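You operate a simulated robot arm through the tools that you are given. There is no shell and no other tool.

The job below is to be done with a simulated robot arm. You get a single attempt, and the scene is never put back.

## Task
Strap the pack that the dispatch card names to the pull on the card.
Fine: clamp it on the plate, teal guard under the blue strap; shut the cam to pull, open it after.

The check looks at the end state, three seconds after you hand in, the way a careful person would. Anything else that was tipped, shoved, dropped, spilled or broken makes it a failure.

## Robot
A 6-joint arm with a two-finger gripper, fixed in place. Base frame: the origin is at the foot of the arm, x ahead of it, y to its left, z up; the work surface is at about z = 820. Lengths are in mm, angles in rad, forces in N, time in s.
It reaches about 1298 mm from its shoulder. Its first joint turns from -2.601 to 2.601 rad. Payload 1.57 kg.
The tool frame sits at the grasp point between the pads (the TCP): z along the fingers, y along the line on which they close. The tips reach 21 mm beyond it. The gripper opens to 70 mm. The gripper's body begins 50 mm behind the TCP.
Orientation is that of the tool frame in the base frame, as a unit quaternion [w, x, y, z]. With the fingers straight down and closing along the base's y, the tool's x points along the base's -x, its y along +y and its z along -z.

## Interface
- The arm moves only by the tool arm_command. Its argument "moves" is a list of rows, each a list of 3 entries, a list of its own where there are three numbers: the shift along the tool's x, y, z in mm, then the turn, a rotation vector about the tool's x, y, z in rad, then the gripper command, from -1 (fully open) to 1 (shut), values between in proportion. In form: [[[x, y, z], [rx, ry, rz], claw], ...]. A call has 1 to 20 rows; each row is the pose to reach, as a shift and turn from the pose commanded when the call began, along the tool's axes at that moment. Each row takes 0.2 s and may step no farther than 50 mm and 0.15 rad from the row before; otherwise, or with a gripper value out of range, the whole call is refused. A pose out of reach is approached as far as the arm can. The call stops where the force on the tool passes 40 N (or 10 N more than at its start, if that is more) or the arm is blocked; 0.2 s more then pass. Each finger halts on what it meets, pressing with about 30 N; the grip force reading is that of the motor and also rises with nothing between the fingers. The clock runs only during rows and for 0.2 s after the last one: add rows that repeat a pose to give the fingers time. The reply holds the time, the measured pose of the TCP, the force on the tool along the base axes, the opening and the grip force, in the units named above and with some noise, with the torque about the TCP (base axes, N m) and any sound that the robot's microphone picked up.
- Cameras (640 x 400 px; columns grow to the right, rows downward): "scene" is fixed at [222.1, 495, 1440.5]; the picture's right is [-0.27, -0.96, 0.00], its down [-0.59, 0.17, -0.79] and it looks along [0.76, -0.22, -0.61] (base axes); focal length 326 px, centre (320, 200). "wrist" rides on the gripper at [79, 4, -81] in the tool frame; the picture's right is [-0.05, 1.00, 0.00], its down [-0.67, -0.04, -0.74] and it looks along [-0.74, -0.04, 0.67] (tool axes); focal length 256 px, centre (320, 200). There is no depth. A picture from a camera that has moved, and an enlarged one, comes with that camera's place and axes in the base frame and with its lens. The place of the scene camera against the robot may be out by one fixed shift of up to 12 mm in any direction.
- snapshot(camera): a new picture of that camera. The clock stands still meanwhile.
- lift_body(by): slides the trunk up (or, below 0, down) by that many mm; the arm rides with it, the base frame stays. It gives what a move gives, with no picture.
- zoom(camera, box): a new picture of the part [left, top, right, bottom] of that camera's present view, enlarged. The clock stands still meanwhile.
- job_done(): hands the job in; it is judged then, once.

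Places have to be worked out from the pictures, the camera data and where the tool is seen. Open the gripper and draw the arm clear of the work before you hand the job in, unless the task says otherwise.

The tools are called after "Request:" by a JSON object that holds its "method" and its "body". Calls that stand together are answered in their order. arm_command: Moves the arm, as the interface text tells. Its arguments: {"type":"object","properties":{"moves":{"type":"array","items":{"type":"array"}}},"required":["moves"]} The other tools are called the same way: lift_body (by) slides the trunk up or down; snapshot (camera) takes a picture; zoom (camera, box) takes an enlarged picture of a part of a camera's view; job_done () hands the job in.

At the start:

```text
time: 0.0
eef_pos: [749.8, 78.0, 1190.0]
orientation: [0.0, 0.0, 1.0, 0.0]
ft_force: [0.5, -0.2, 0.3]
torque: [-0.02, 0.03, -0.04]
width: 70.1
gripper_force: 0.1
trunk travel left (down, up): [-870.0, 100.0]
```

scene: 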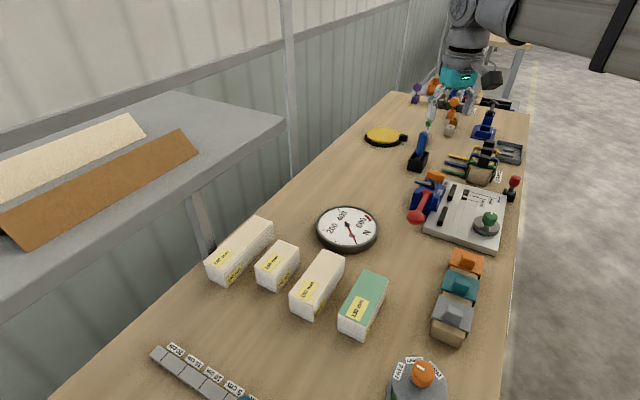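
wrist: 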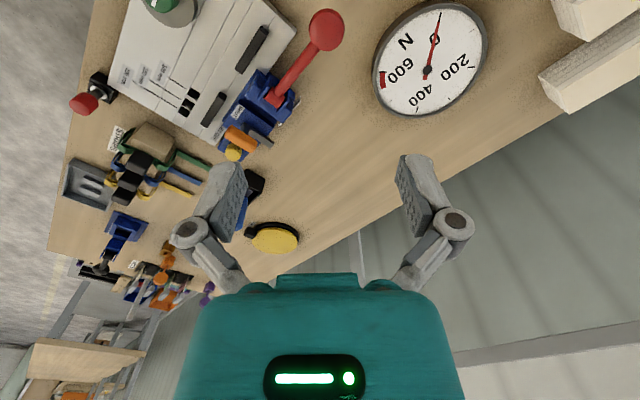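

I'll start by looking closely at the scene. The bench holds boxes, a dial gauge, a plate with a cam lever, and other items, and I still need to find the dispatch card.

Request:
{"method": "zoom", "body": {"camera": "scene", "box": [380, 150, 540, 250]}}

Request:
{"method": "zoom", "body": {"camera": "scene", "box": [190, 190, 400, 350]}}

Request:
{"method": "zoom", "body": {"camera": "scene", "box": [360, 70, 540, 190]}}

Request:
{"method": "zoom", "body": {"camera": "scene", "box": [130, 320, 290, 400]}}

Request:
{"method": "zoom", "body": {"camera": "scene", "box": [360, 240, 520, 400]}}

Request:
{"method": "zoom", "body": {"camera": "wrist", "box": [50, 0, 350, 200]}}

```text
4.00 times, centred on (460, 200) of scene
camera zoom: at [222.1, 495.0, 1440.5], right [-0.27, -0.96, 0.0], down [-0.59, 0.17, -0.79], along [0.76, -0.22, -0.61], focal length 1306 px, centre (-240, 200)
```

zoom: 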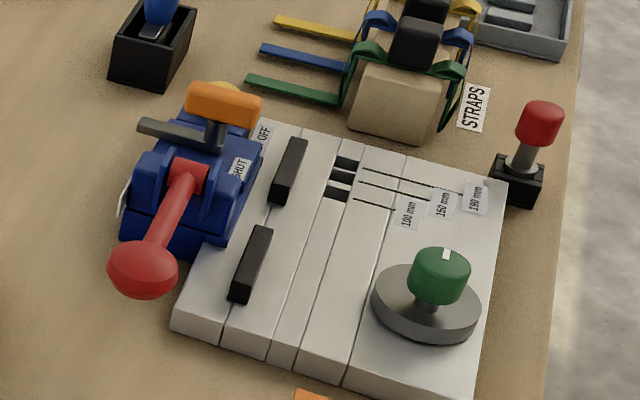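

```text
2.50 times, centred on (295, 270) of scene
camera zoom: at [222.1, 495.0, 1440.5], right [-0.27, -0.96, 0.0], down [-0.59, 0.17, -0.79], along [0.76, -0.22, -0.61], focal length 816 px, centre (382, 25)
```

zoom: 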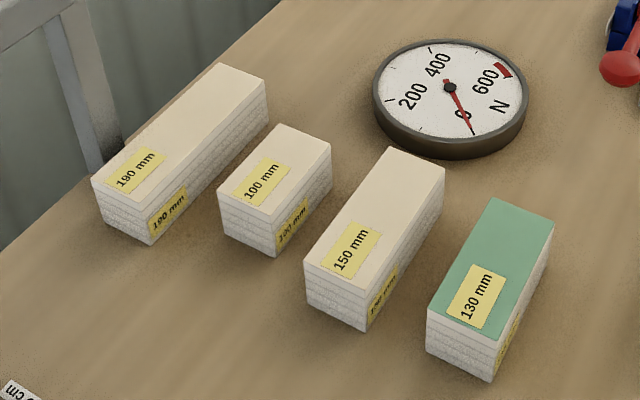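

```text
3.33 times, centred on (450, 130) of scene
camera zoom: at [222.1, 495.0, 1440.5], right [-0.27, -0.96, 0.0], down [-0.59, 0.17, -0.79], along [0.76, -0.22, -0.61], focal length 1088 px, centre (-113, 433)
```

zoom: 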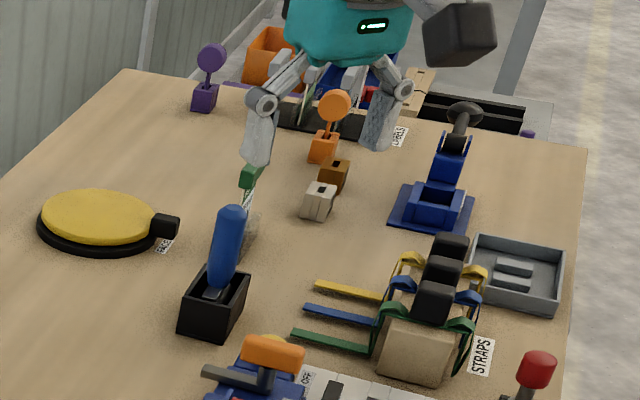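

```text
4.00 times, centred on (210, 360) of scene
camera zoom: at [222.1, 495.0, 1440.5], right [-0.27, -0.96, 0.0], down [-0.59, 0.17, -0.79], along [0.76, -0.22, -0.61], focal length 1306 px, centre (760, -440)
```

zoom: 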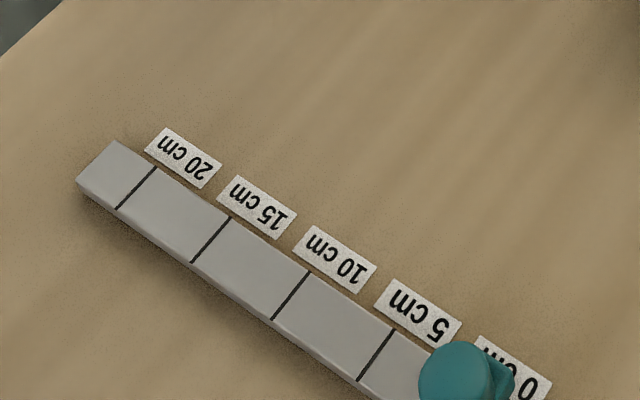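

```text
2.50 times, centred on (440, 320) of scene
camera zoom: at [222.1, 495.0, 1440.5], right [-0.27, -0.96, 0.0], down [-0.59, 0.17, -0.79], along [0.76, -0.22, -0.61], focal length 816 px, centre (20, -100)
```

zoom: 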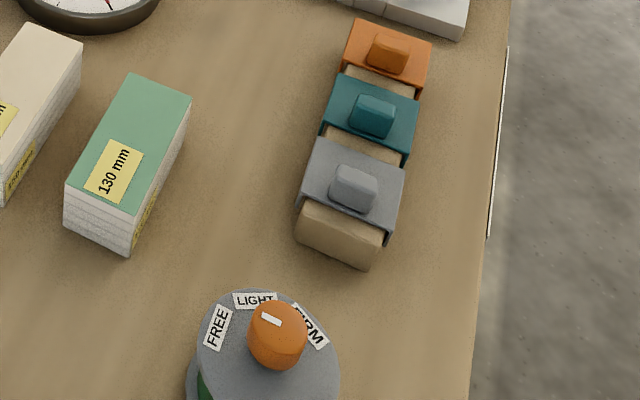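

```text
2.00 times, centred on (200, 100) of wrist
camera zoom: at [671.5, 82.9, 1270.3], right [0.05, 1.0, 0.0], down [0.67, -0.04, 0.74], along [0.74, -0.04, -0.67], focal length 512 px, centre (560, 400)
```

zoom: 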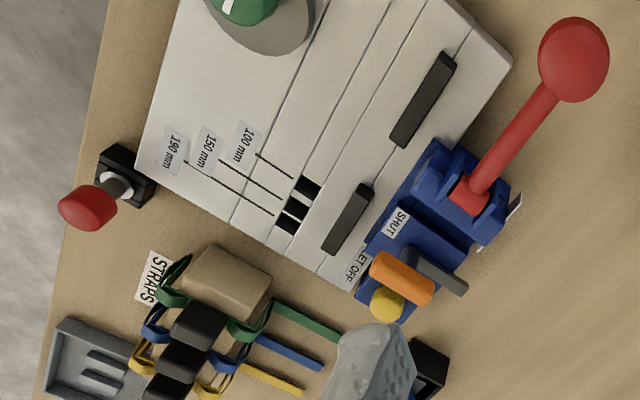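

The card isn't obvious yet, so I'm zooming on the remaining regions from both cameras before moving anything.

Request:
{"method": "zoom", "body": {"camera": "scene", "box": [400, 70, 540, 160]}}

Request:
{"method": "zoom", "body": {"camera": "scene", "box": [400, 140, 530, 220]}}

Request:
{"method": "zoom", "body": {"camera": "wrist", "box": [20, 180, 300, 400]}}

Request:
{"method": "zoom", "body": {"camera": "scene", "box": [0, 90, 300, 260]}}

Request:
{"method": "zoom", "body": {"camera": "wrist", "box": [80, 0, 240, 110]}}

```text
4.44 times, centred on (470, 115) of scene
camera zoom: at [222.1, 495.0, 1440.5], right [-0.27, -0.96, 0.0], down [-0.59, 0.17, -0.79], along [0.76, -0.22, -0.61], focal length 1451 px, centre (-347, 578)
```

zoom: 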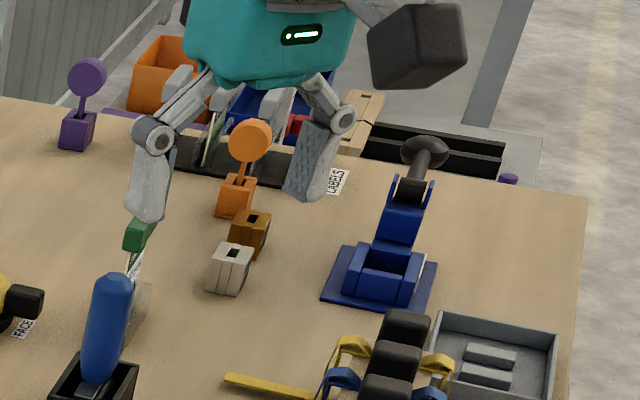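

```text
4.92 times, centred on (465, 180) of scene
camera zoom: at [222.1, 495.0, 1440.5], right [-0.27, -0.96, 0.0], down [-0.59, 0.17, -0.79], along [0.76, -0.22, -0.61], focal length 1607 px, centre (-394, 298)
```

zoom: 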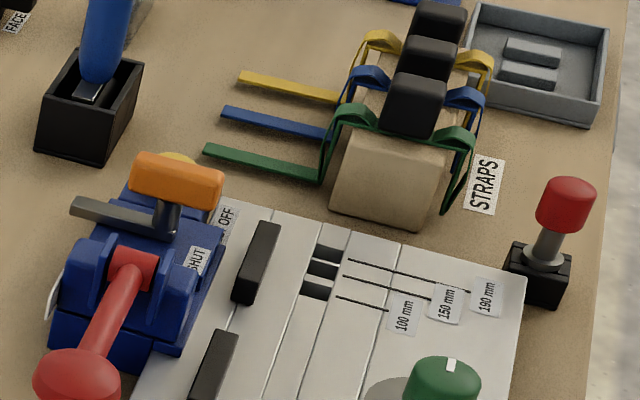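

```text
1.82 times, centred on (160, 290) of wrist
camera zoom: at [671.5, 82.9, 1270.3], right [0.05, 1.0, 0.0], down [0.67, -0.04, 0.74], along [0.74, -0.04, -0.67], focal length 465 px, centre (611, 36)
```

zoom: 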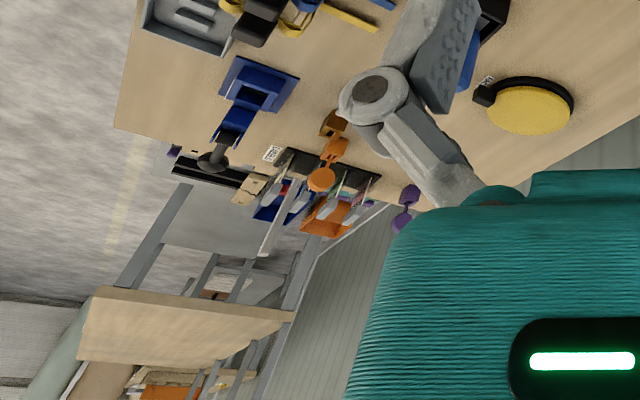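

```text
2.13 times, centred on (150, 175) of scene
camera zoom: at [222.1, 495.0, 1440.5], right [-0.27, -0.96, 0.0], down [-0.59, 0.17, -0.79], along [0.76, -0.22, -0.61], focal length 696 px, centre (683, 253)
```

zoom: 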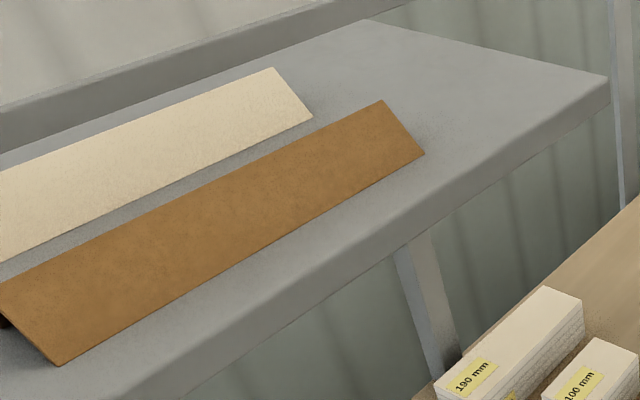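

```text
3.64 times, centred on (160, 55) of wrist
camera zoom: at [671.5, 82.9, 1270.3], right [0.05, 1.0, 0.0], down [0.67, -0.04, 0.74], along [0.74, -0.04, -0.67], focal length 931 px, centre (902, 727)
```

zoom: 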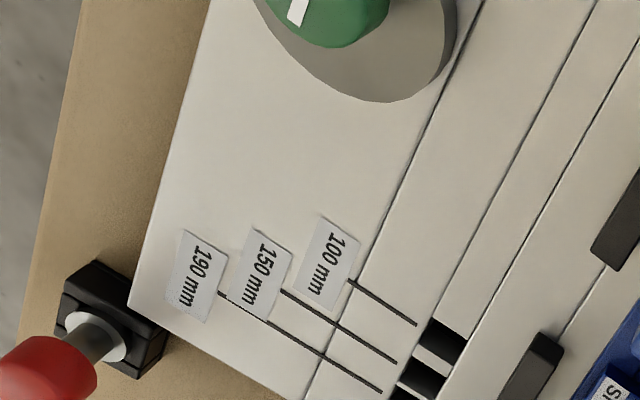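

Bench objects so far: packs on the left, a plate with length marks and a blue tensioner, straps, guards, and an orange FREE/LIGHT/FIRM knob at the near end. The card is not in view, so I'll turn the wrist camera toward the near-left end.

Request:
{"method": "arm_command", "body": {"moves": [[[0, 0, 0], [0, 0, -0.15], -1], [[0, 0, 0], [0, 0, -0.3], -1], [[0, 0, 0], [0, 0, -0.45], -1], [[0, 0, 0], [0, 0, -0.6], -1], [[0, 0, 0], [0, 0, -0.75], -1], [[0, 0, 0], [0, 0, -0.9], -1], [[0, 0, 0], [0, 0, -1.05], -1], [[0, 0, 0], [0, 0, -1.2], -1], [[0, 0, 0], [0, 0, -1.35], -1], [[0, 0, 0], [0, 0, -1.5], -1], [[0, 0, 0], [0, 0, -1.5], -1]]}}

Request:
{"method": "snapshot", "body": {"camera": "wrist"}}

Request:
{"method": "snapshot", "body": {"camera": "scene"}}

```text
time: 2.4
eef_pos: [749.6, 78.6, 1189.0]
orientation: [0.001, -0.683, 0.73, 0.0]
ft_force: [0.3, 0.1, -0.5]
torque: [-0.01, 0.02, -0.02]
width: 70.1
gripper_force: 0.1
trunk travel left (down, up): [-870.0, 100.0]
```

```text
taken
camera wrist: at [741.0, -0.3, 1270.3], right [-0.99, 0.12, 0.0], down [0.08, 0.66, 0.74], along [0.09, 0.74, -0.67], focal length 256 px, centre (320, 200)
```

wrist: 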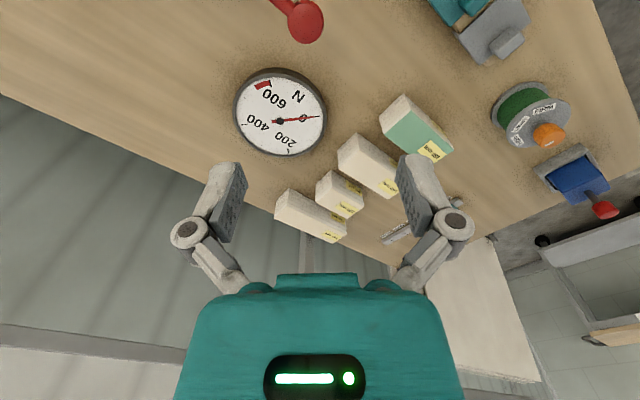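

```text
taken
```

scene: 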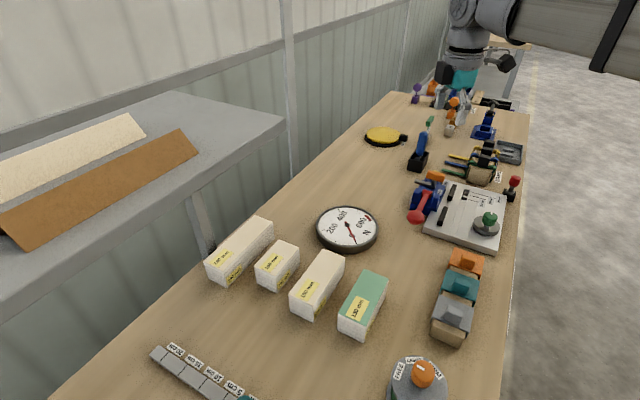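

A green strap reel (orange FREE/LIGHT/FIRM brake knob) and another blue tool sit at the near end. I'll zoom in there and then keep turning.

Request:
{"method": "zoom", "body": {"camera": "wrist", "box": [360, 60, 640, 260]}}

Request:
{"method": "arm_command", "body": {"moves": [[[0, 0, 0], [0, 0, -0.15], -1], [[0, 0, 0], [0, 0, -0.3], -1], [[0, 0, 0], [0, 0, -0.45], -1], [[0, 0, 0], [0, 0, -0.6], -1], [[0, 0, 0], [0, 0, -0.75], -1], [[0, 0, 0], [0, 0, -0.9], -1], [[0, 0, 0], [0, 0, -0.9], -1]]}}

Request:
{"method": "snapshot", "body": {"camera": "wrist"}}

```text
2.00 times, centred on (500, 160) of wrist
camera zoom: at [741.0, -0.3, 1270.3], right [-0.99, 0.12, 0.0], down [0.08, 0.66, 0.74], along [0.09, 0.74, -0.67], focal length 512 px, centre (-40, 280)
```

zoom: 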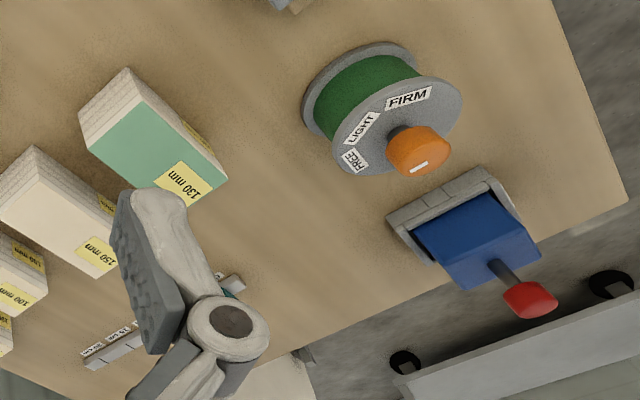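

```text
time: 4.0
eef_pos: [751.2, 79.3, 1188.4]
orientation: [0.0, 0.932, -0.361, 0.0]
ft_force: [0.5, -0.2, -0.5]
torque: [0.0, 0.01, 0.0]
width: 70.1
gripper_force: 0.1
trunk travel left (down, up): [-870.0, 100.0]
```

```text
taken
camera wrist: at [806.7, 22.4, 1270.3], right [-0.71, -0.7, 0.0], down [-0.47, 0.48, 0.74], along [-0.52, 0.53, -0.67], focal length 256 px, centre (320, 200)
```

wrist: 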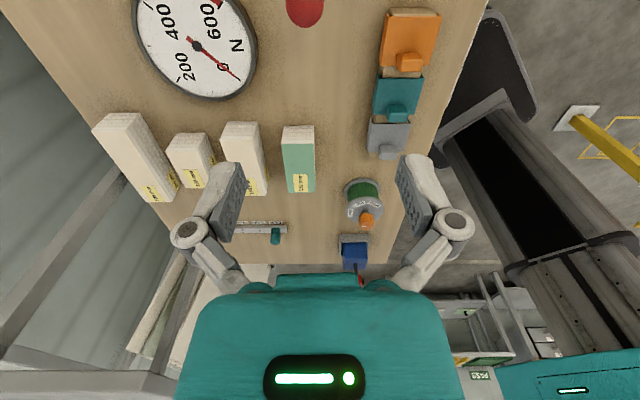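

Still no card. I'll zoom on the lower right of this view, then sweep on to the far end.

Request:
{"method": "zoom", "body": {"camera": "wrist", "box": [400, 250, 640, 400]}}

Request:
{"method": "zoom", "body": {"camera": "wrist", "box": [200, 150, 440, 300]}}

Request:
{"method": "zoom", "body": {"camera": "wrist", "box": [0, 100, 280, 300]}}

```text
2.67 times, centred on (520, 325) of wrist
camera zoom: at [806.7, 22.4, 1270.3], right [-0.71, -0.7, 0.0], down [-0.47, 0.48, 0.74], along [-0.52, 0.53, -0.67], focal length 683 px, centre (-213, -133)
```

zoom: 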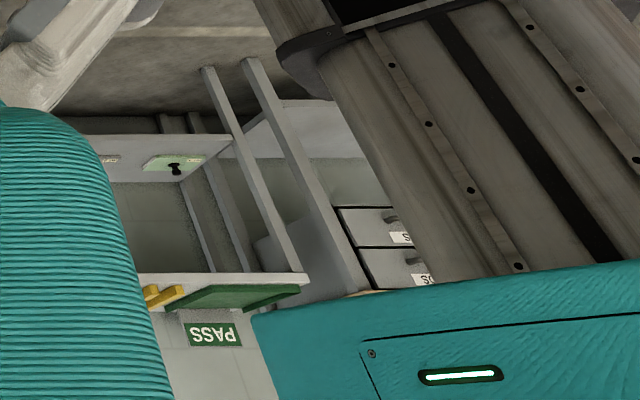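

```text
2.67 times, centred on (320, 225) of wrist
camera zoom: at [806.7, 22.4, 1270.3], right [-0.71, -0.7, 0.0], down [-0.47, 0.48, 0.74], along [-0.52, 0.53, -0.67], focal length 683 px, centre (320, 133)
```

zoom: 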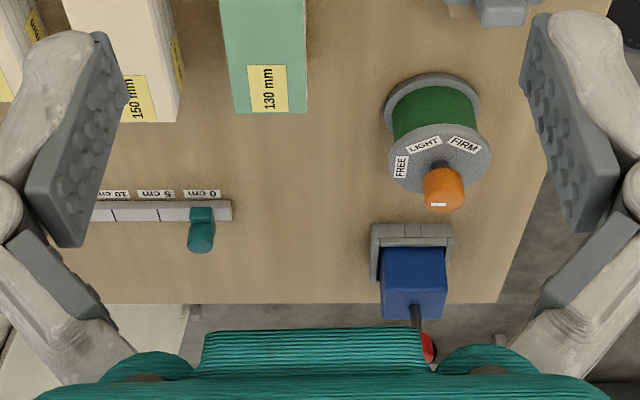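

```text
2.00 times, centred on (140, 200) of wrist
camera zoom: at [806.7, 22.4, 1270.3], right [-0.71, -0.7, 0.0], down [-0.47, 0.48, 0.74], along [-0.52, 0.53, -0.67], focal length 512 px, centre (680, 200)
```

zoom: 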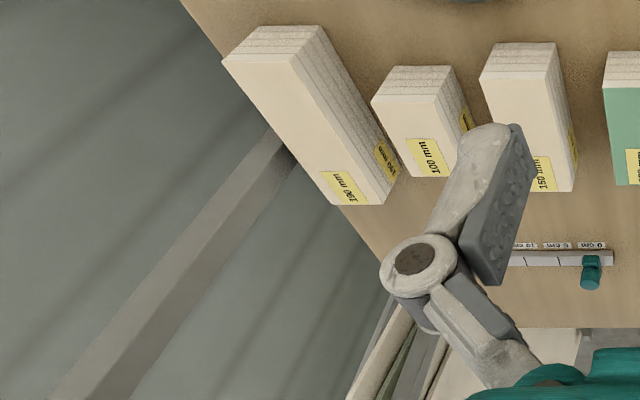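

In the scene view, just behind the blue handle, something thin and white with a green clip looks like a card standing edge-on. I'll zoom on it now that the fingers are out of the way.

Request:
{"method": "zoom", "body": {"camera": "scene", "box": [390, 90, 480, 180]}}

Request:
{"method": "zoom", "body": {"camera": "scene", "box": [400, 70, 540, 150]}}

```text
4.44 times, centred on (435, 135) of scene
camera zoom: at [222.1, 495.0, 1440.5], right [-0.27, -0.96, 0.0], down [-0.59, 0.17, -0.79], along [0.76, -0.22, -0.61], focal length 1451 px, centre (-191, 489)
```

zoom: 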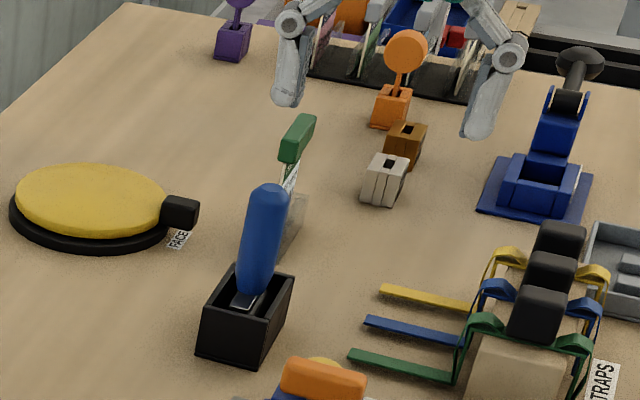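

```text
4.57 times, centred on (470, 110) of scene
camera zoom: at [222.1, 495.0, 1440.5], right [-0.27, -0.96, 0.0], down [-0.59, 0.17, -0.79], along [0.76, -0.22, -0.61], focal length 1492 px, centre (-366, 611)
```

zoom: 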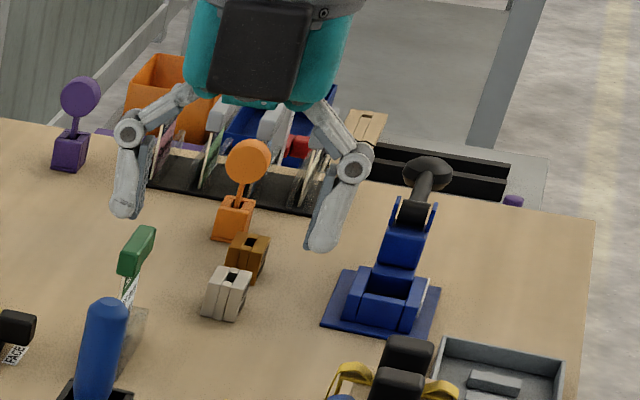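

The thing behind the blue handle, around (1170, -220), looks like a card in a holder and is edge-on from the scene camera. I'll move the wrist camera to the robot side of the bench, high and clear, to look at its face.

Request:
{"method": "arm_command", "body": {"moves": [[[42, 14, 5], [0, 0, 0.13], -1], [[85, 29, 10], [0, 0, 0.26], -1], [[128, 43, 15], [0, 0, 0.39], -1], [[170, 58, 20], [0, 0, 0.52], -1], [[213, 72, 25], [0, 0, 0.65], -1], [[256, 86, 30], [0, 0, 0.78], -1], [[298, 101, 35], [0, 0, 0.91], -1], [[341, 115, 40], [0, 0, 1.05], -1], [[384, 130, 45], [0, 0, 1.18], -1], [[426, 144, 50], [0, 0, 1.31], -1], [[469, 158, 55], [0, 0, 1.44], -1], [[512, 173, 60], [0, 0, 1.57], -1], [[512, 173, 60], [0, 0, 1.57], -1]]}}

Request:
{"method": "snapshot", "body": {"camera": "wrist"}}

Request:
{"method": "snapshot", "body": {"camera": "scene"}}

```text
time: 6.8
eef_pos: [1009.2, -392.2, 1190.0]
orientation: [0.0, -0.403, 0.915, 0.0]
ft_force: [-0.1, 1.0, -0.3]
torque: [0.02, 0.02, 0.0]
width: 70.1
gripper_force: 0.1
out of reach, approached as far as the arm can: row 1, 2, 3, 4, 5, 6, 7, 8, 9, 10, 11, 12, 13
trunk travel left (down, up): [-870.0, 100.0]
```

```text
taken
camera wrist: at [951.4, -447.4, 1270.4], right [-0.7, 0.71, 0.0], down [0.48, 0.47, 0.74], along [0.53, 0.52, -0.67], focal length 256 px, centre (320, 200)
```

wrist: 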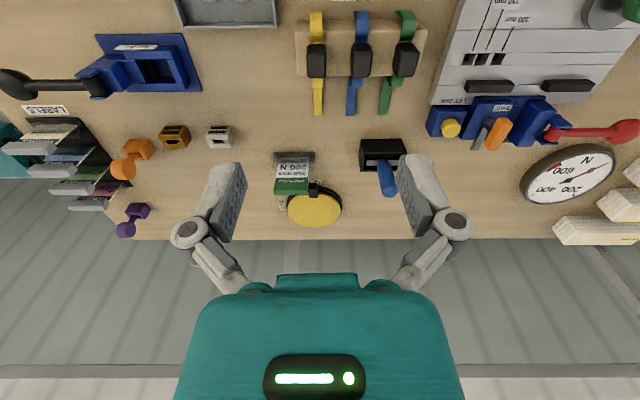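

```text
taken
```

scene: 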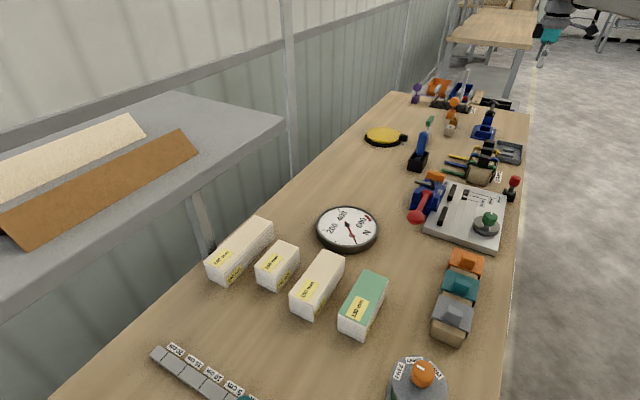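

The card is standing there with its face visible. I'll zoom in to read it; I also see the arm could not go lower, so the trunk will have to come down.

Request:
{"method": "zoom", "body": {"camera": "wrist", "box": [260, 140, 330, 210]}}

Request:
{"method": "zoom", "body": {"camera": "wrist", "box": [0, 80, 250, 250]}}

Request:
{"method": "zoom", "body": {"camera": "wrist", "box": [400, 0, 640, 160]}}

Request:
{"method": "zoom", "body": {"camera": "wrist", "box": [270, 0, 450, 120]}}

```text
5.71 times, centred on (295, 175) of wrist
camera zoom: at [951.4, -447.4, 1270.4], right [-0.7, 0.71, 0.0], down [0.48, 0.47, 0.74], along [0.53, 0.52, -0.67], focal length 1463 px, centre (463, 343)
```

zoom: 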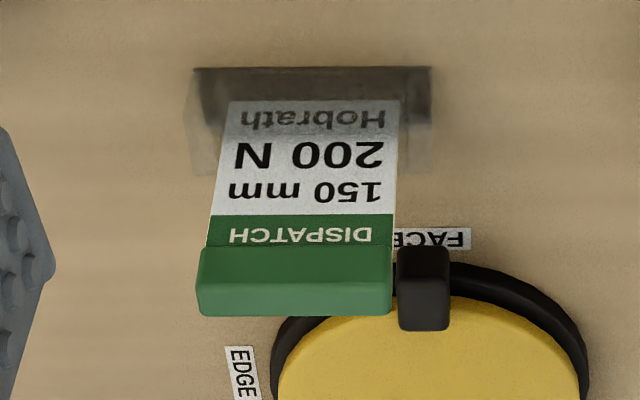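

```text
2.35 times, centred on (125, 165) of wrist
camera zoom: at [951.4, -447.4, 1270.4], right [-0.7, 0.71, 0.0], down [0.48, 0.47, 0.74], along [0.53, 0.52, -0.67], focal length 602 px, centre (779, 282)
```

zoom: 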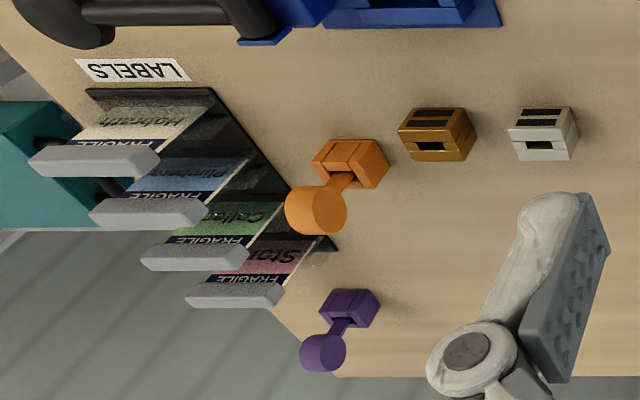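

```text
2.50 times, centred on (520, 80) of wrist
camera zoom: at [951.4, -447.4, 1270.4], right [-0.7, 0.71, 0.0], down [0.48, 0.47, 0.74], along [0.53, 0.52, -0.67], focal length 640 px, centre (-180, 500)
```

zoom: 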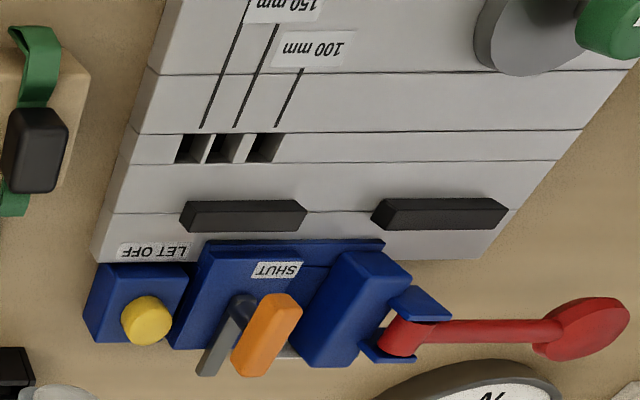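

```text
3.33 times, centred on (360, 60) of wrist
camera zoom: at [951.4, -447.4, 1270.4], right [-0.7, 0.71, 0.0], down [0.48, 0.47, 0.74], along [0.53, 0.52, -0.67], focal length 853 px, centre (187, 667)
```

zoom: 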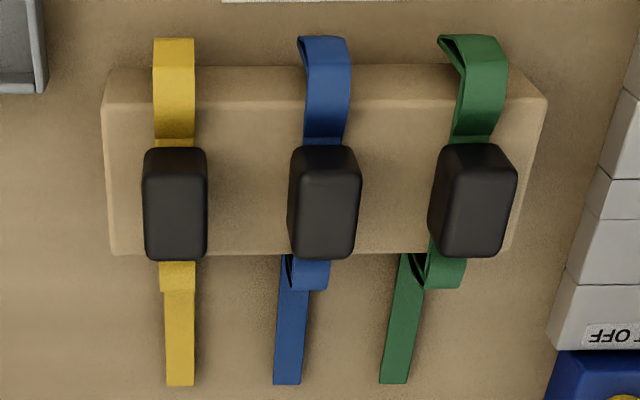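

The card reads DISPATCH, 150 mm, 200 N, Hobrath, so I need the 150 mm pack at a 200 N pull with the teal guard and blue strap. The arm couldn't go below z=1190 with the trunk this high, so I'll lower the trunk a little and check.

Request:
{"method": "lift_body", "body": {"by": -60}}

Request:
{"method": "snapshot", "body": {"camera": "scene"}}

Request:
{"method": "snapshot", "body": {"camera": "wrist"}}

```text
time: 7.8
eef_pos: [1008.0, -391.9, 1128.5]
orientation: [0.0, -0.403, 0.915, -0.001]
ft_force: [-0.1, 0.4, -0.7]
torque: [-0.02, 0.0, 0.0]
width: 69.9
gripper_force: 0.0
trunk travel left (down, up): [-810.0, 160.0]
```

```text
taken
```

scene: 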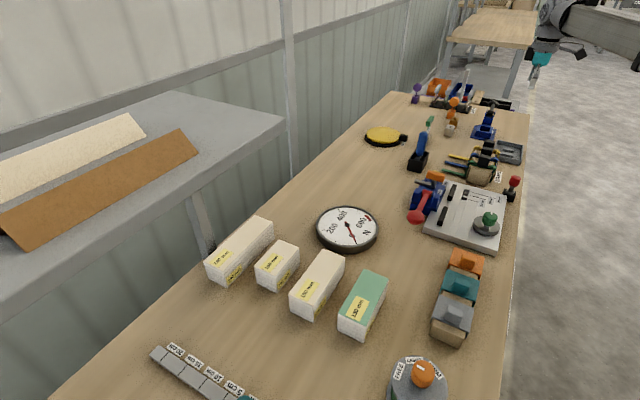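

```text
taken
camera wrist: at [951.5, -447.5, 1210.3], right [-0.7, 0.71, 0.0], down [0.48, 0.47, 0.74], along [0.53, 0.52, -0.67], focal length 256 px, centre (320, 200)
```

wrist: 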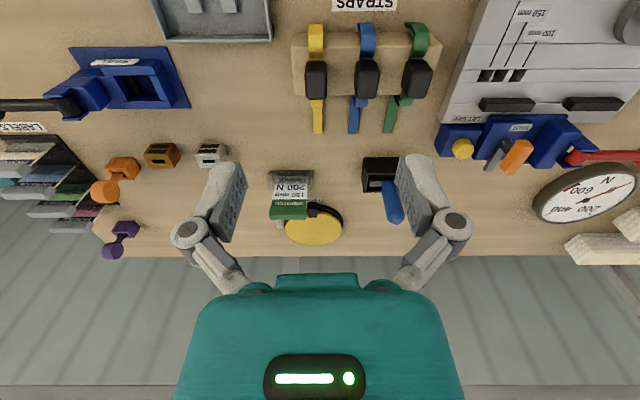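

The trunk moves as expected. Now I'll move to the robot side of the plate for a close look at the plate, tensioner, clamp and pin.

Request:
{"method": "arm_command", "body": {"moves": [[[19, 38, 7], [0, 0, 0], -1], [[38, 76, 15], [0, 0, 0], -1], [[58, 113, 23], [0, 0, 0], -1], [[77, 151, 30], [0, 0, 0], -1], [[96, 189, 38], [0, 0, 0], -1], [[115, 227, 45], [0, 0, 0], -1], [[135, 265, 53], [0, 0, 0], -1], [[154, 302, 60], [0, 0, 0], -1], [[173, 340, 68], [0, 0, 0], -1], [[173, 340, 68], [0, 0, 0], -1]]}}

Request:
{"method": "snapshot", "body": {"camera": "wrist"}}

Request:
{"method": "snapshot", "body": {"camera": "scene"}}

```text
time: 10.0
eef_pos: [643.0, -289.1, 1128.7]
orientation: [0.0, -0.403, 0.915, 0.0]
ft_force: [0.3, 0.6, -0.1]
torque: [0.0, -0.03, -0.01]
width: 69.7
gripper_force: 0.0
out of reach, approached as far as the arm can: row 1, 2, 3, 4, 5, 6, 7, 8, 9, 10
trunk travel left (down, up): [-810.0, 160.0]
```

```text
taken
camera wrist: at [585.9, -344.9, 1210.2], right [-0.7, 0.71, 0.0], down [0.48, 0.47, 0.74], along [0.53, 0.52, -0.67], focal length 256 px, centre (320, 200)
```

wrist: 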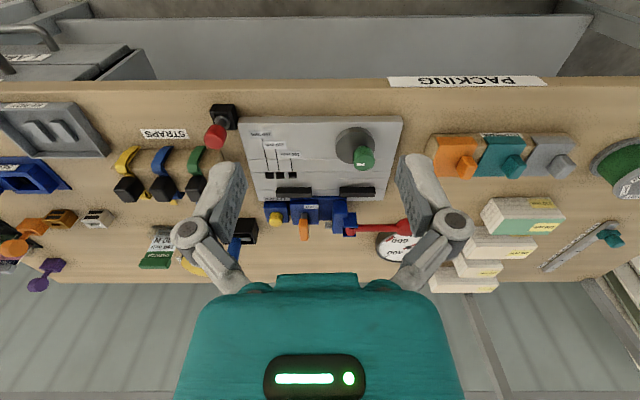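

```text
taken
```

scene: 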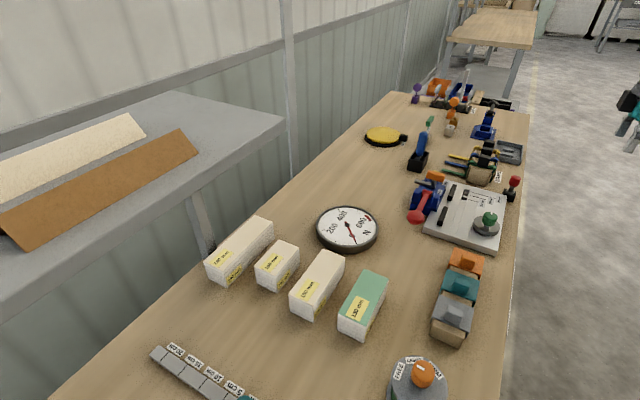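

The arm's z again held at the trunk-limited height. I'll test whether the arm can move up and back down on its own, then zoom on the plate.

Request:
{"method": "arm_command", "body": {"moves": [[[0, 0, -30], [0, 0, 0], -1], [[0, 0, -30], [0, 0, 0], -1]]}}

Request:
{"method": "arm_command", "body": {"moves": [[[0, 0, 30], [0, 0, 0], -1], [[0, 0, 30], [0, 0, 0], -1]]}}

Request:
{"method": "zoom", "body": {"camera": "wrist", "box": [190, 90, 450, 250]}}

Request:
{"method": "zoom", "body": {"camera": "wrist", "box": [230, 100, 340, 170]}}

Request:
{"method": "zoom", "body": {"camera": "wrist", "box": [250, 160, 430, 270]}}

Request:
{"method": "zoom", "body": {"camera": "wrist", "box": [420, 110, 640, 300]}}

```text
time: 10.6
eef_pos: [642.7, -288.6, 1128.6]
orientation: [0.0, -0.404, 0.915, 0.0]
ft_force: [0.3, -0.4, -0.5]
torque: [0.0, 0.01, 0.01]
width: 69.8
gripper_force: 0.1
out of reach, approached as far as the arm can: row 1, 2
trunk travel left (down, up): [-810.0, 160.0]
```

```text
time: 11.2
eef_pos: [641.9, -288.8, 1128.4]
orientation: [0.0, -0.404, 0.915, 0.0]
ft_force: [-0.6, 0.5, -1.0]
torque: [0.0, 0.03, 0.02]
width: 70.2
gripper_force: 0.1
out of reach, approached as far as the arm can: row 1, 2
trunk travel left (down, up): [-810.0, 160.0]
```

```text
2.46 times, centred on (320, 170) of wrist
camera zoom: at [585.8, -344.9, 1210.3], right [-0.7, 0.71, 0.0], down [0.48, 0.47, 0.74], along [0.53, 0.52, -0.67], focal length 630 px, centre (320, 274)
```

zoom: 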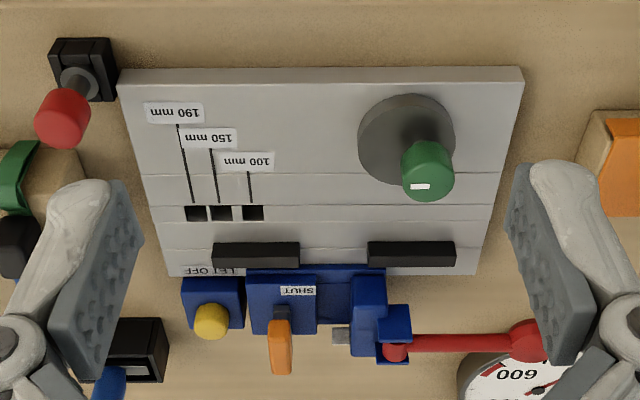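

```text
5.71 times, centred on (285, 135) of wrist
camera zoom: at [585.8, -344.9, 1210.3], right [-0.7, 0.71, 0.0], down [0.48, 0.47, 0.74], along [0.53, 0.52, -0.67], focal length 1463 px, centre (520, 571)
```

zoom: 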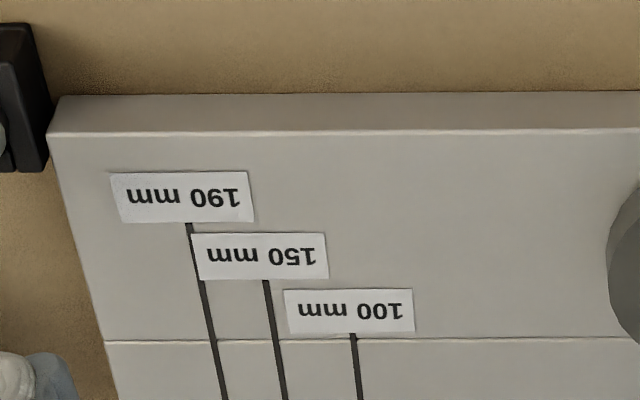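

```text
3.56 times, centred on (340, 215) of wrist
camera zoom: at [585.8, -344.9, 1210.3], right [-0.7, 0.71, 0.0], down [0.48, 0.47, 0.74], along [0.53, 0.52, -0.67], focal length 910 px, centre (249, 147)
```

zoom: 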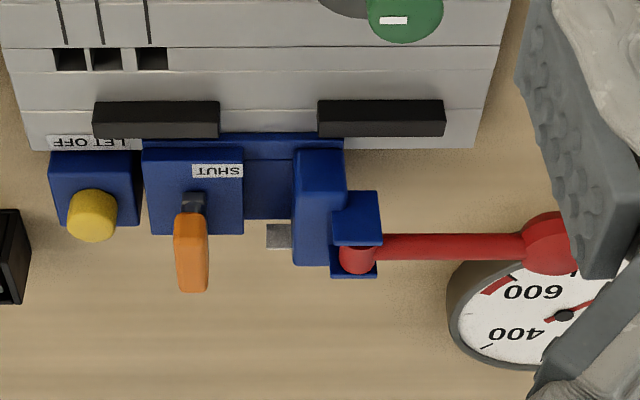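

```text
2.11 times, centred on (530, 205) of wrist
camera zoom: at [585.8, -344.9, 1210.3], right [-0.7, 0.71, 0.0], down [0.48, 0.47, 0.74], along [0.53, 0.52, -0.67], focal length 539 px, centre (-122, 190)
```

zoom: 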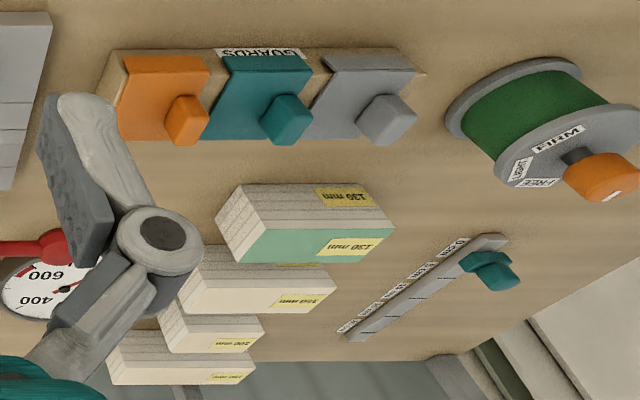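

The arm can't change height itself (it only moves horizontally and turns), so lift_body is the vertical axis. The bench runs at 45°, and the plate spans about 276 mm. I'll align the tool with the bench and go lower for a close look at the plate.

Request:
{"method": "arm_command", "body": {"moves": [[[-27, 0, 0], [0, 0, 0.0], -1], [[-54, 0, 0], [0, 0, 0.045], -1], [[-54, 0, 0], [0, 0, 0.045], -1]]}}

Request:
{"method": "lift_body", "body": {"by": -120}}

Request:
{"method": "snapshot", "body": {"camera": "wrist"}}

Request:
{"method": "zoom", "body": {"camera": "wrist", "box": [160, 60, 480, 260]}}

```text
time: 12.0
eef_pos: [677.0, -250.5, 1128.2]
orientation: [0.0, -0.382, 0.924, -0.001]
ft_force: [-0.4, -0.2, -1.4]
torque: [-0.02, 0.0, 0.0]
width: 69.9
gripper_force: 0.0
trunk travel left (down, up): [-810.0, 160.0]
```

```text
time: 13.5
eef_pos: [678.0, -250.5, 1008.0]
orientation: [0.0, -0.382, 0.924, 0.0]
ft_force: [-1.1, 0.3, 0.1]
torque: [-0.01, -0.04, 0.0]
width: 70.2
gripper_force: 0.1
trunk travel left (down, up): [-690.0, 280.0]
```

```text
taken
camera wrist: at [618.6, -303.3, 1090.4], right [-0.67, 0.74, 0.0], down [0.5, 0.45, 0.74], along [0.55, 0.5, -0.67], focal length 256 px, centre (320, 200)
```

wrist: 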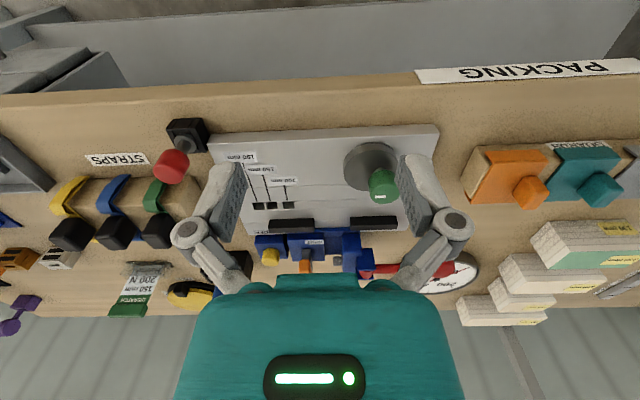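

```text
2.00 times, centred on (320, 160) of wrist
camera zoom: at [618.6, -303.3, 1090.4], right [-0.67, 0.74, 0.0], down [0.5, 0.45, 0.74], along [0.55, 0.5, -0.67], focal length 512 px, centre (320, 280)
```

zoom: 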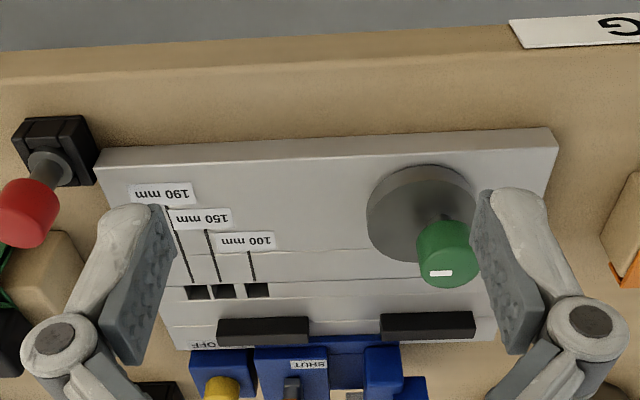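

The tool is now aligned with the bench. The plate spans u≈522–796 with its top at z≈844, and has three pockets beside the marks. I'll zoom closely on the red-headed stop, the pockets, the green clamp and the tensioner.

Request:
{"method": "zoom", "body": {"camera": "wrist", "box": [150, 105, 230, 155]}}

Request:
{"method": "zoom", "body": {"camera": "wrist", "box": [220, 140, 320, 240]}}

Request:
{"method": "zoom", "body": {"camera": "wrist", "box": [330, 125, 430, 215]}}

Request:
{"method": "zoom", "body": {"camera": "scene", "box": [400, 165, 480, 225]}}

Request:
{"method": "zoom", "body": {"camera": "scene", "box": [460, 165, 530, 225]}}

Request:
{"method": "zoom", "body": {"camera": "scene", "box": [425, 140, 505, 190]}}

Request:
{"method": "zoom", "body": {"camera": "scene", "box": [420, 240, 500, 350]}}

```text
8.00 times, centred on (190, 130) of wrist
camera zoom: at [618.6, -303.3, 1090.4], right [-0.67, 0.74, 0.0], down [0.5, 0.45, 0.74], along [0.55, 0.5, -0.67], focal length 2048 px, centre (1360, 760)
```

zoom: 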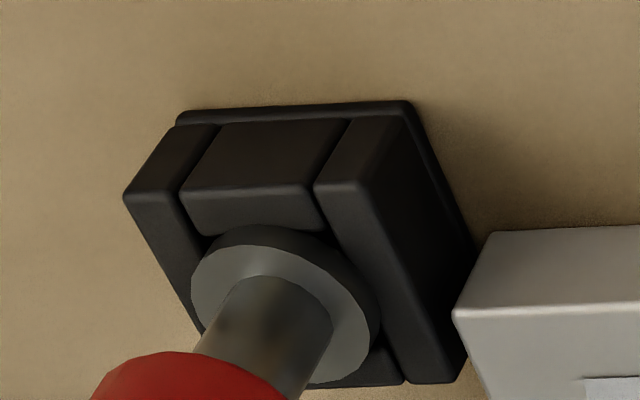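

```text
4.00 times, centred on (270, 190) of wrist
camera zoom: at [618.6, -303.3, 1090.4], right [-0.67, 0.74, 0.0], down [0.5, 0.45, 0.74], along [0.55, 0.5, -0.67], focal length 1024 px, centre (520, 240)
```

zoom: 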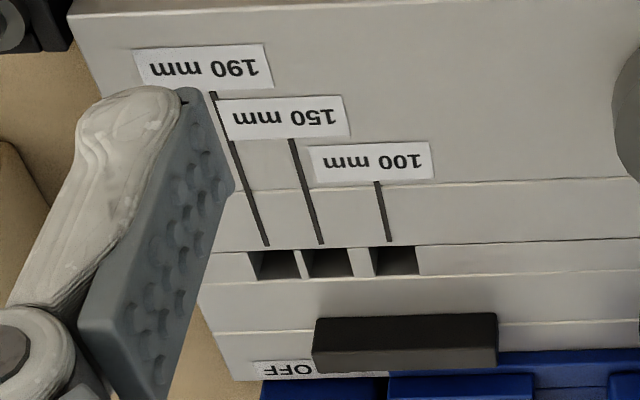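

```text
4.44 times, centred on (380, 170) of wrist
camera zoom: at [618.6, -303.3, 1090.4], right [-0.67, 0.74, 0.0], down [0.5, 0.45, 0.74], along [0.55, 0.5, -0.67], focal length 1138 px, centre (53, 333)
```

zoom: 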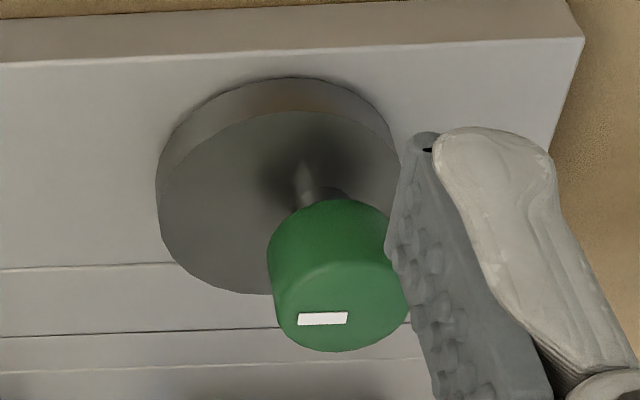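

```text
6.67 times, centred on (440, 195) of scene
camera zoom: at [222.1, 495.0, 1440.5], right [-0.27, -0.96, 0.0], down [-0.59, 0.17, -0.79], along [0.76, -0.22, -0.61], focal length 2176 px, centre (-480, 233)
```

zoom: 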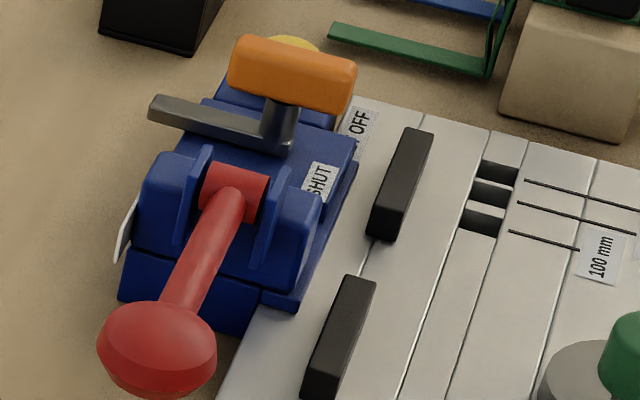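

```text
6.67 times, centred on (495, 195) of scene
camera zoom: at [222.1, 495.0, 1440.5], right [-0.27, -0.96, 0.0], down [-0.59, 0.17, -0.79], along [0.76, -0.22, -0.61], focal length 2176 px, centre (-847, 233)
```

zoom: 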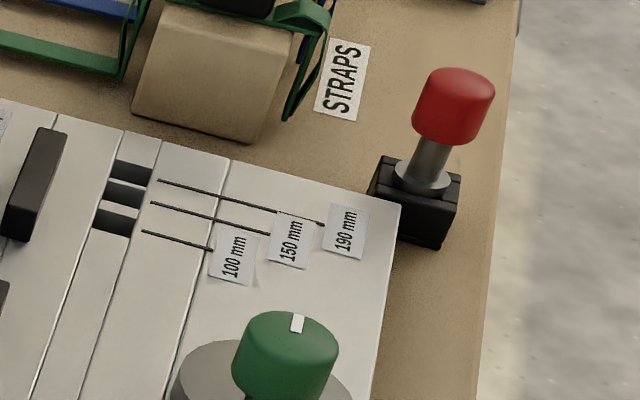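

```text
8.00 times, centred on (465, 165) of scene
camera zoom: at [222.1, 495.0, 1440.5], right [-0.27, -0.96, 0.0], down [-0.59, 0.17, -0.79], along [0.76, -0.22, -0.61], focal length 2612 px, centre (-840, 480)
```

zoom: 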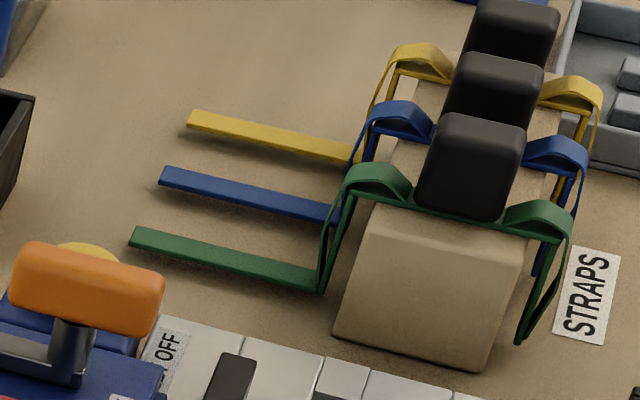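

```text
3.64 times, centred on (460, 295) of scene
camera zoom: at [222.1, 495.0, 1440.5], right [-0.27, -0.96, 0.0], down [-0.59, 0.17, -0.79], along [0.76, -0.22, -0.61], focal length 1187 px, centre (-189, -146)
```

zoom: 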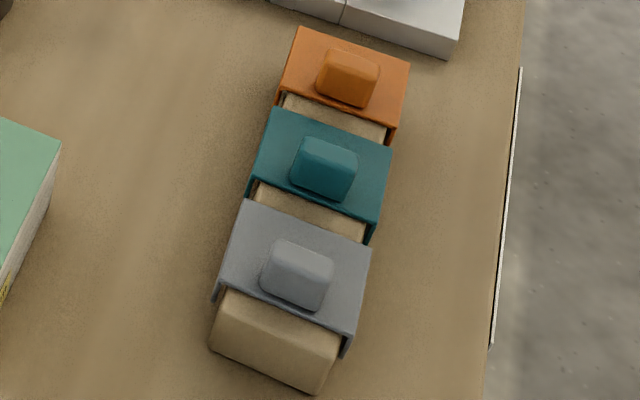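

The straps have black grip blocks and a tail towards the wall; the guards are saddles with top knobs; the clamp is an eccentric disc with a green knob; the red-headed pin sits in its holder. I'll raise a bit and move over the plate so the upper part of the wrist view looks almost straight down for measuring.

Request:
{"method": "lift_body", "body": {"by": 60}}

Request:
{"method": "arm_command", "body": {"moves": [[[-45, 0, 0], [0, 0, 0], -1], [[-90, 0, 0], [0, 0, 0], -1], [[-135, 0, 0], [0, 0, 0], -1], [[-178, 0, 0], [0, 0, 0], -1], [[-178, 0, 0], [0, 0, 0], -1]]}}

Request:
{"method": "snapshot", "body": {"camera": "wrist"}}

Request:
{"method": "zoom", "body": {"camera": "wrist", "box": [200, 0, 440, 150]}}

Request:
{"method": "snapshot", "body": {"camera": "scene"}}

```text
time: 14.5
eef_pos: [675.9, -250.1, 1068.9]
orientation: [-0.001, -0.382, 0.924, 0.0]
ft_force: [0.4, -0.9, -0.3]
torque: [0.03, 0.0, 0.0]
width: 69.9
gripper_force: 0.0
trunk travel left (down, up): [-750.0, 220.0]
```

```text
time: 15.7
eef_pos: [803.8, -124.6, 1068.8]
orientation: [0.001, -0.383, 0.924, 0.0]
ft_force: [-0.3, 0.0, -0.2]
torque: [-0.04, 0.04, -0.02]
width: 70.0
gripper_force: 0.0
trunk travel left (down, up): [-750.0, 220.0]
```

```text
taken
camera wrist: at [744.8, -177.0, 1150.3], right [-0.67, 0.74, 0.0], down [0.5, 0.45, 0.74], along [0.55, 0.5, -0.67], focal length 256 px, centre (320, 200)
```

wrist: 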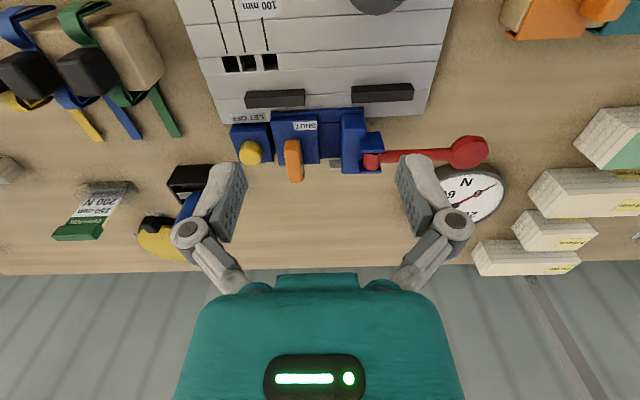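

```text
2.67 times, centred on (320, 75) of wrist
camera zoom: at [744.8, -177.0, 1150.3], right [-0.67, 0.74, 0.0], down [0.5, 0.45, 0.74], along [0.55, 0.5, -0.67], focal length 683 px, centre (320, 533)
```

zoom: 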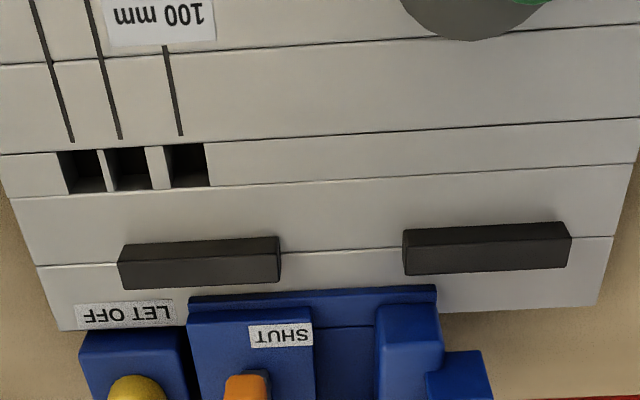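

```text
taken
```

scene: 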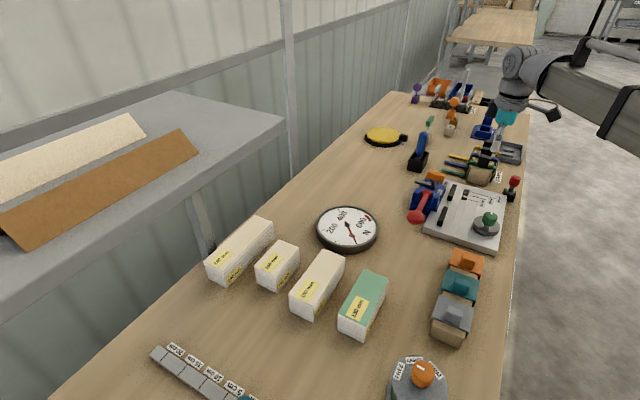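

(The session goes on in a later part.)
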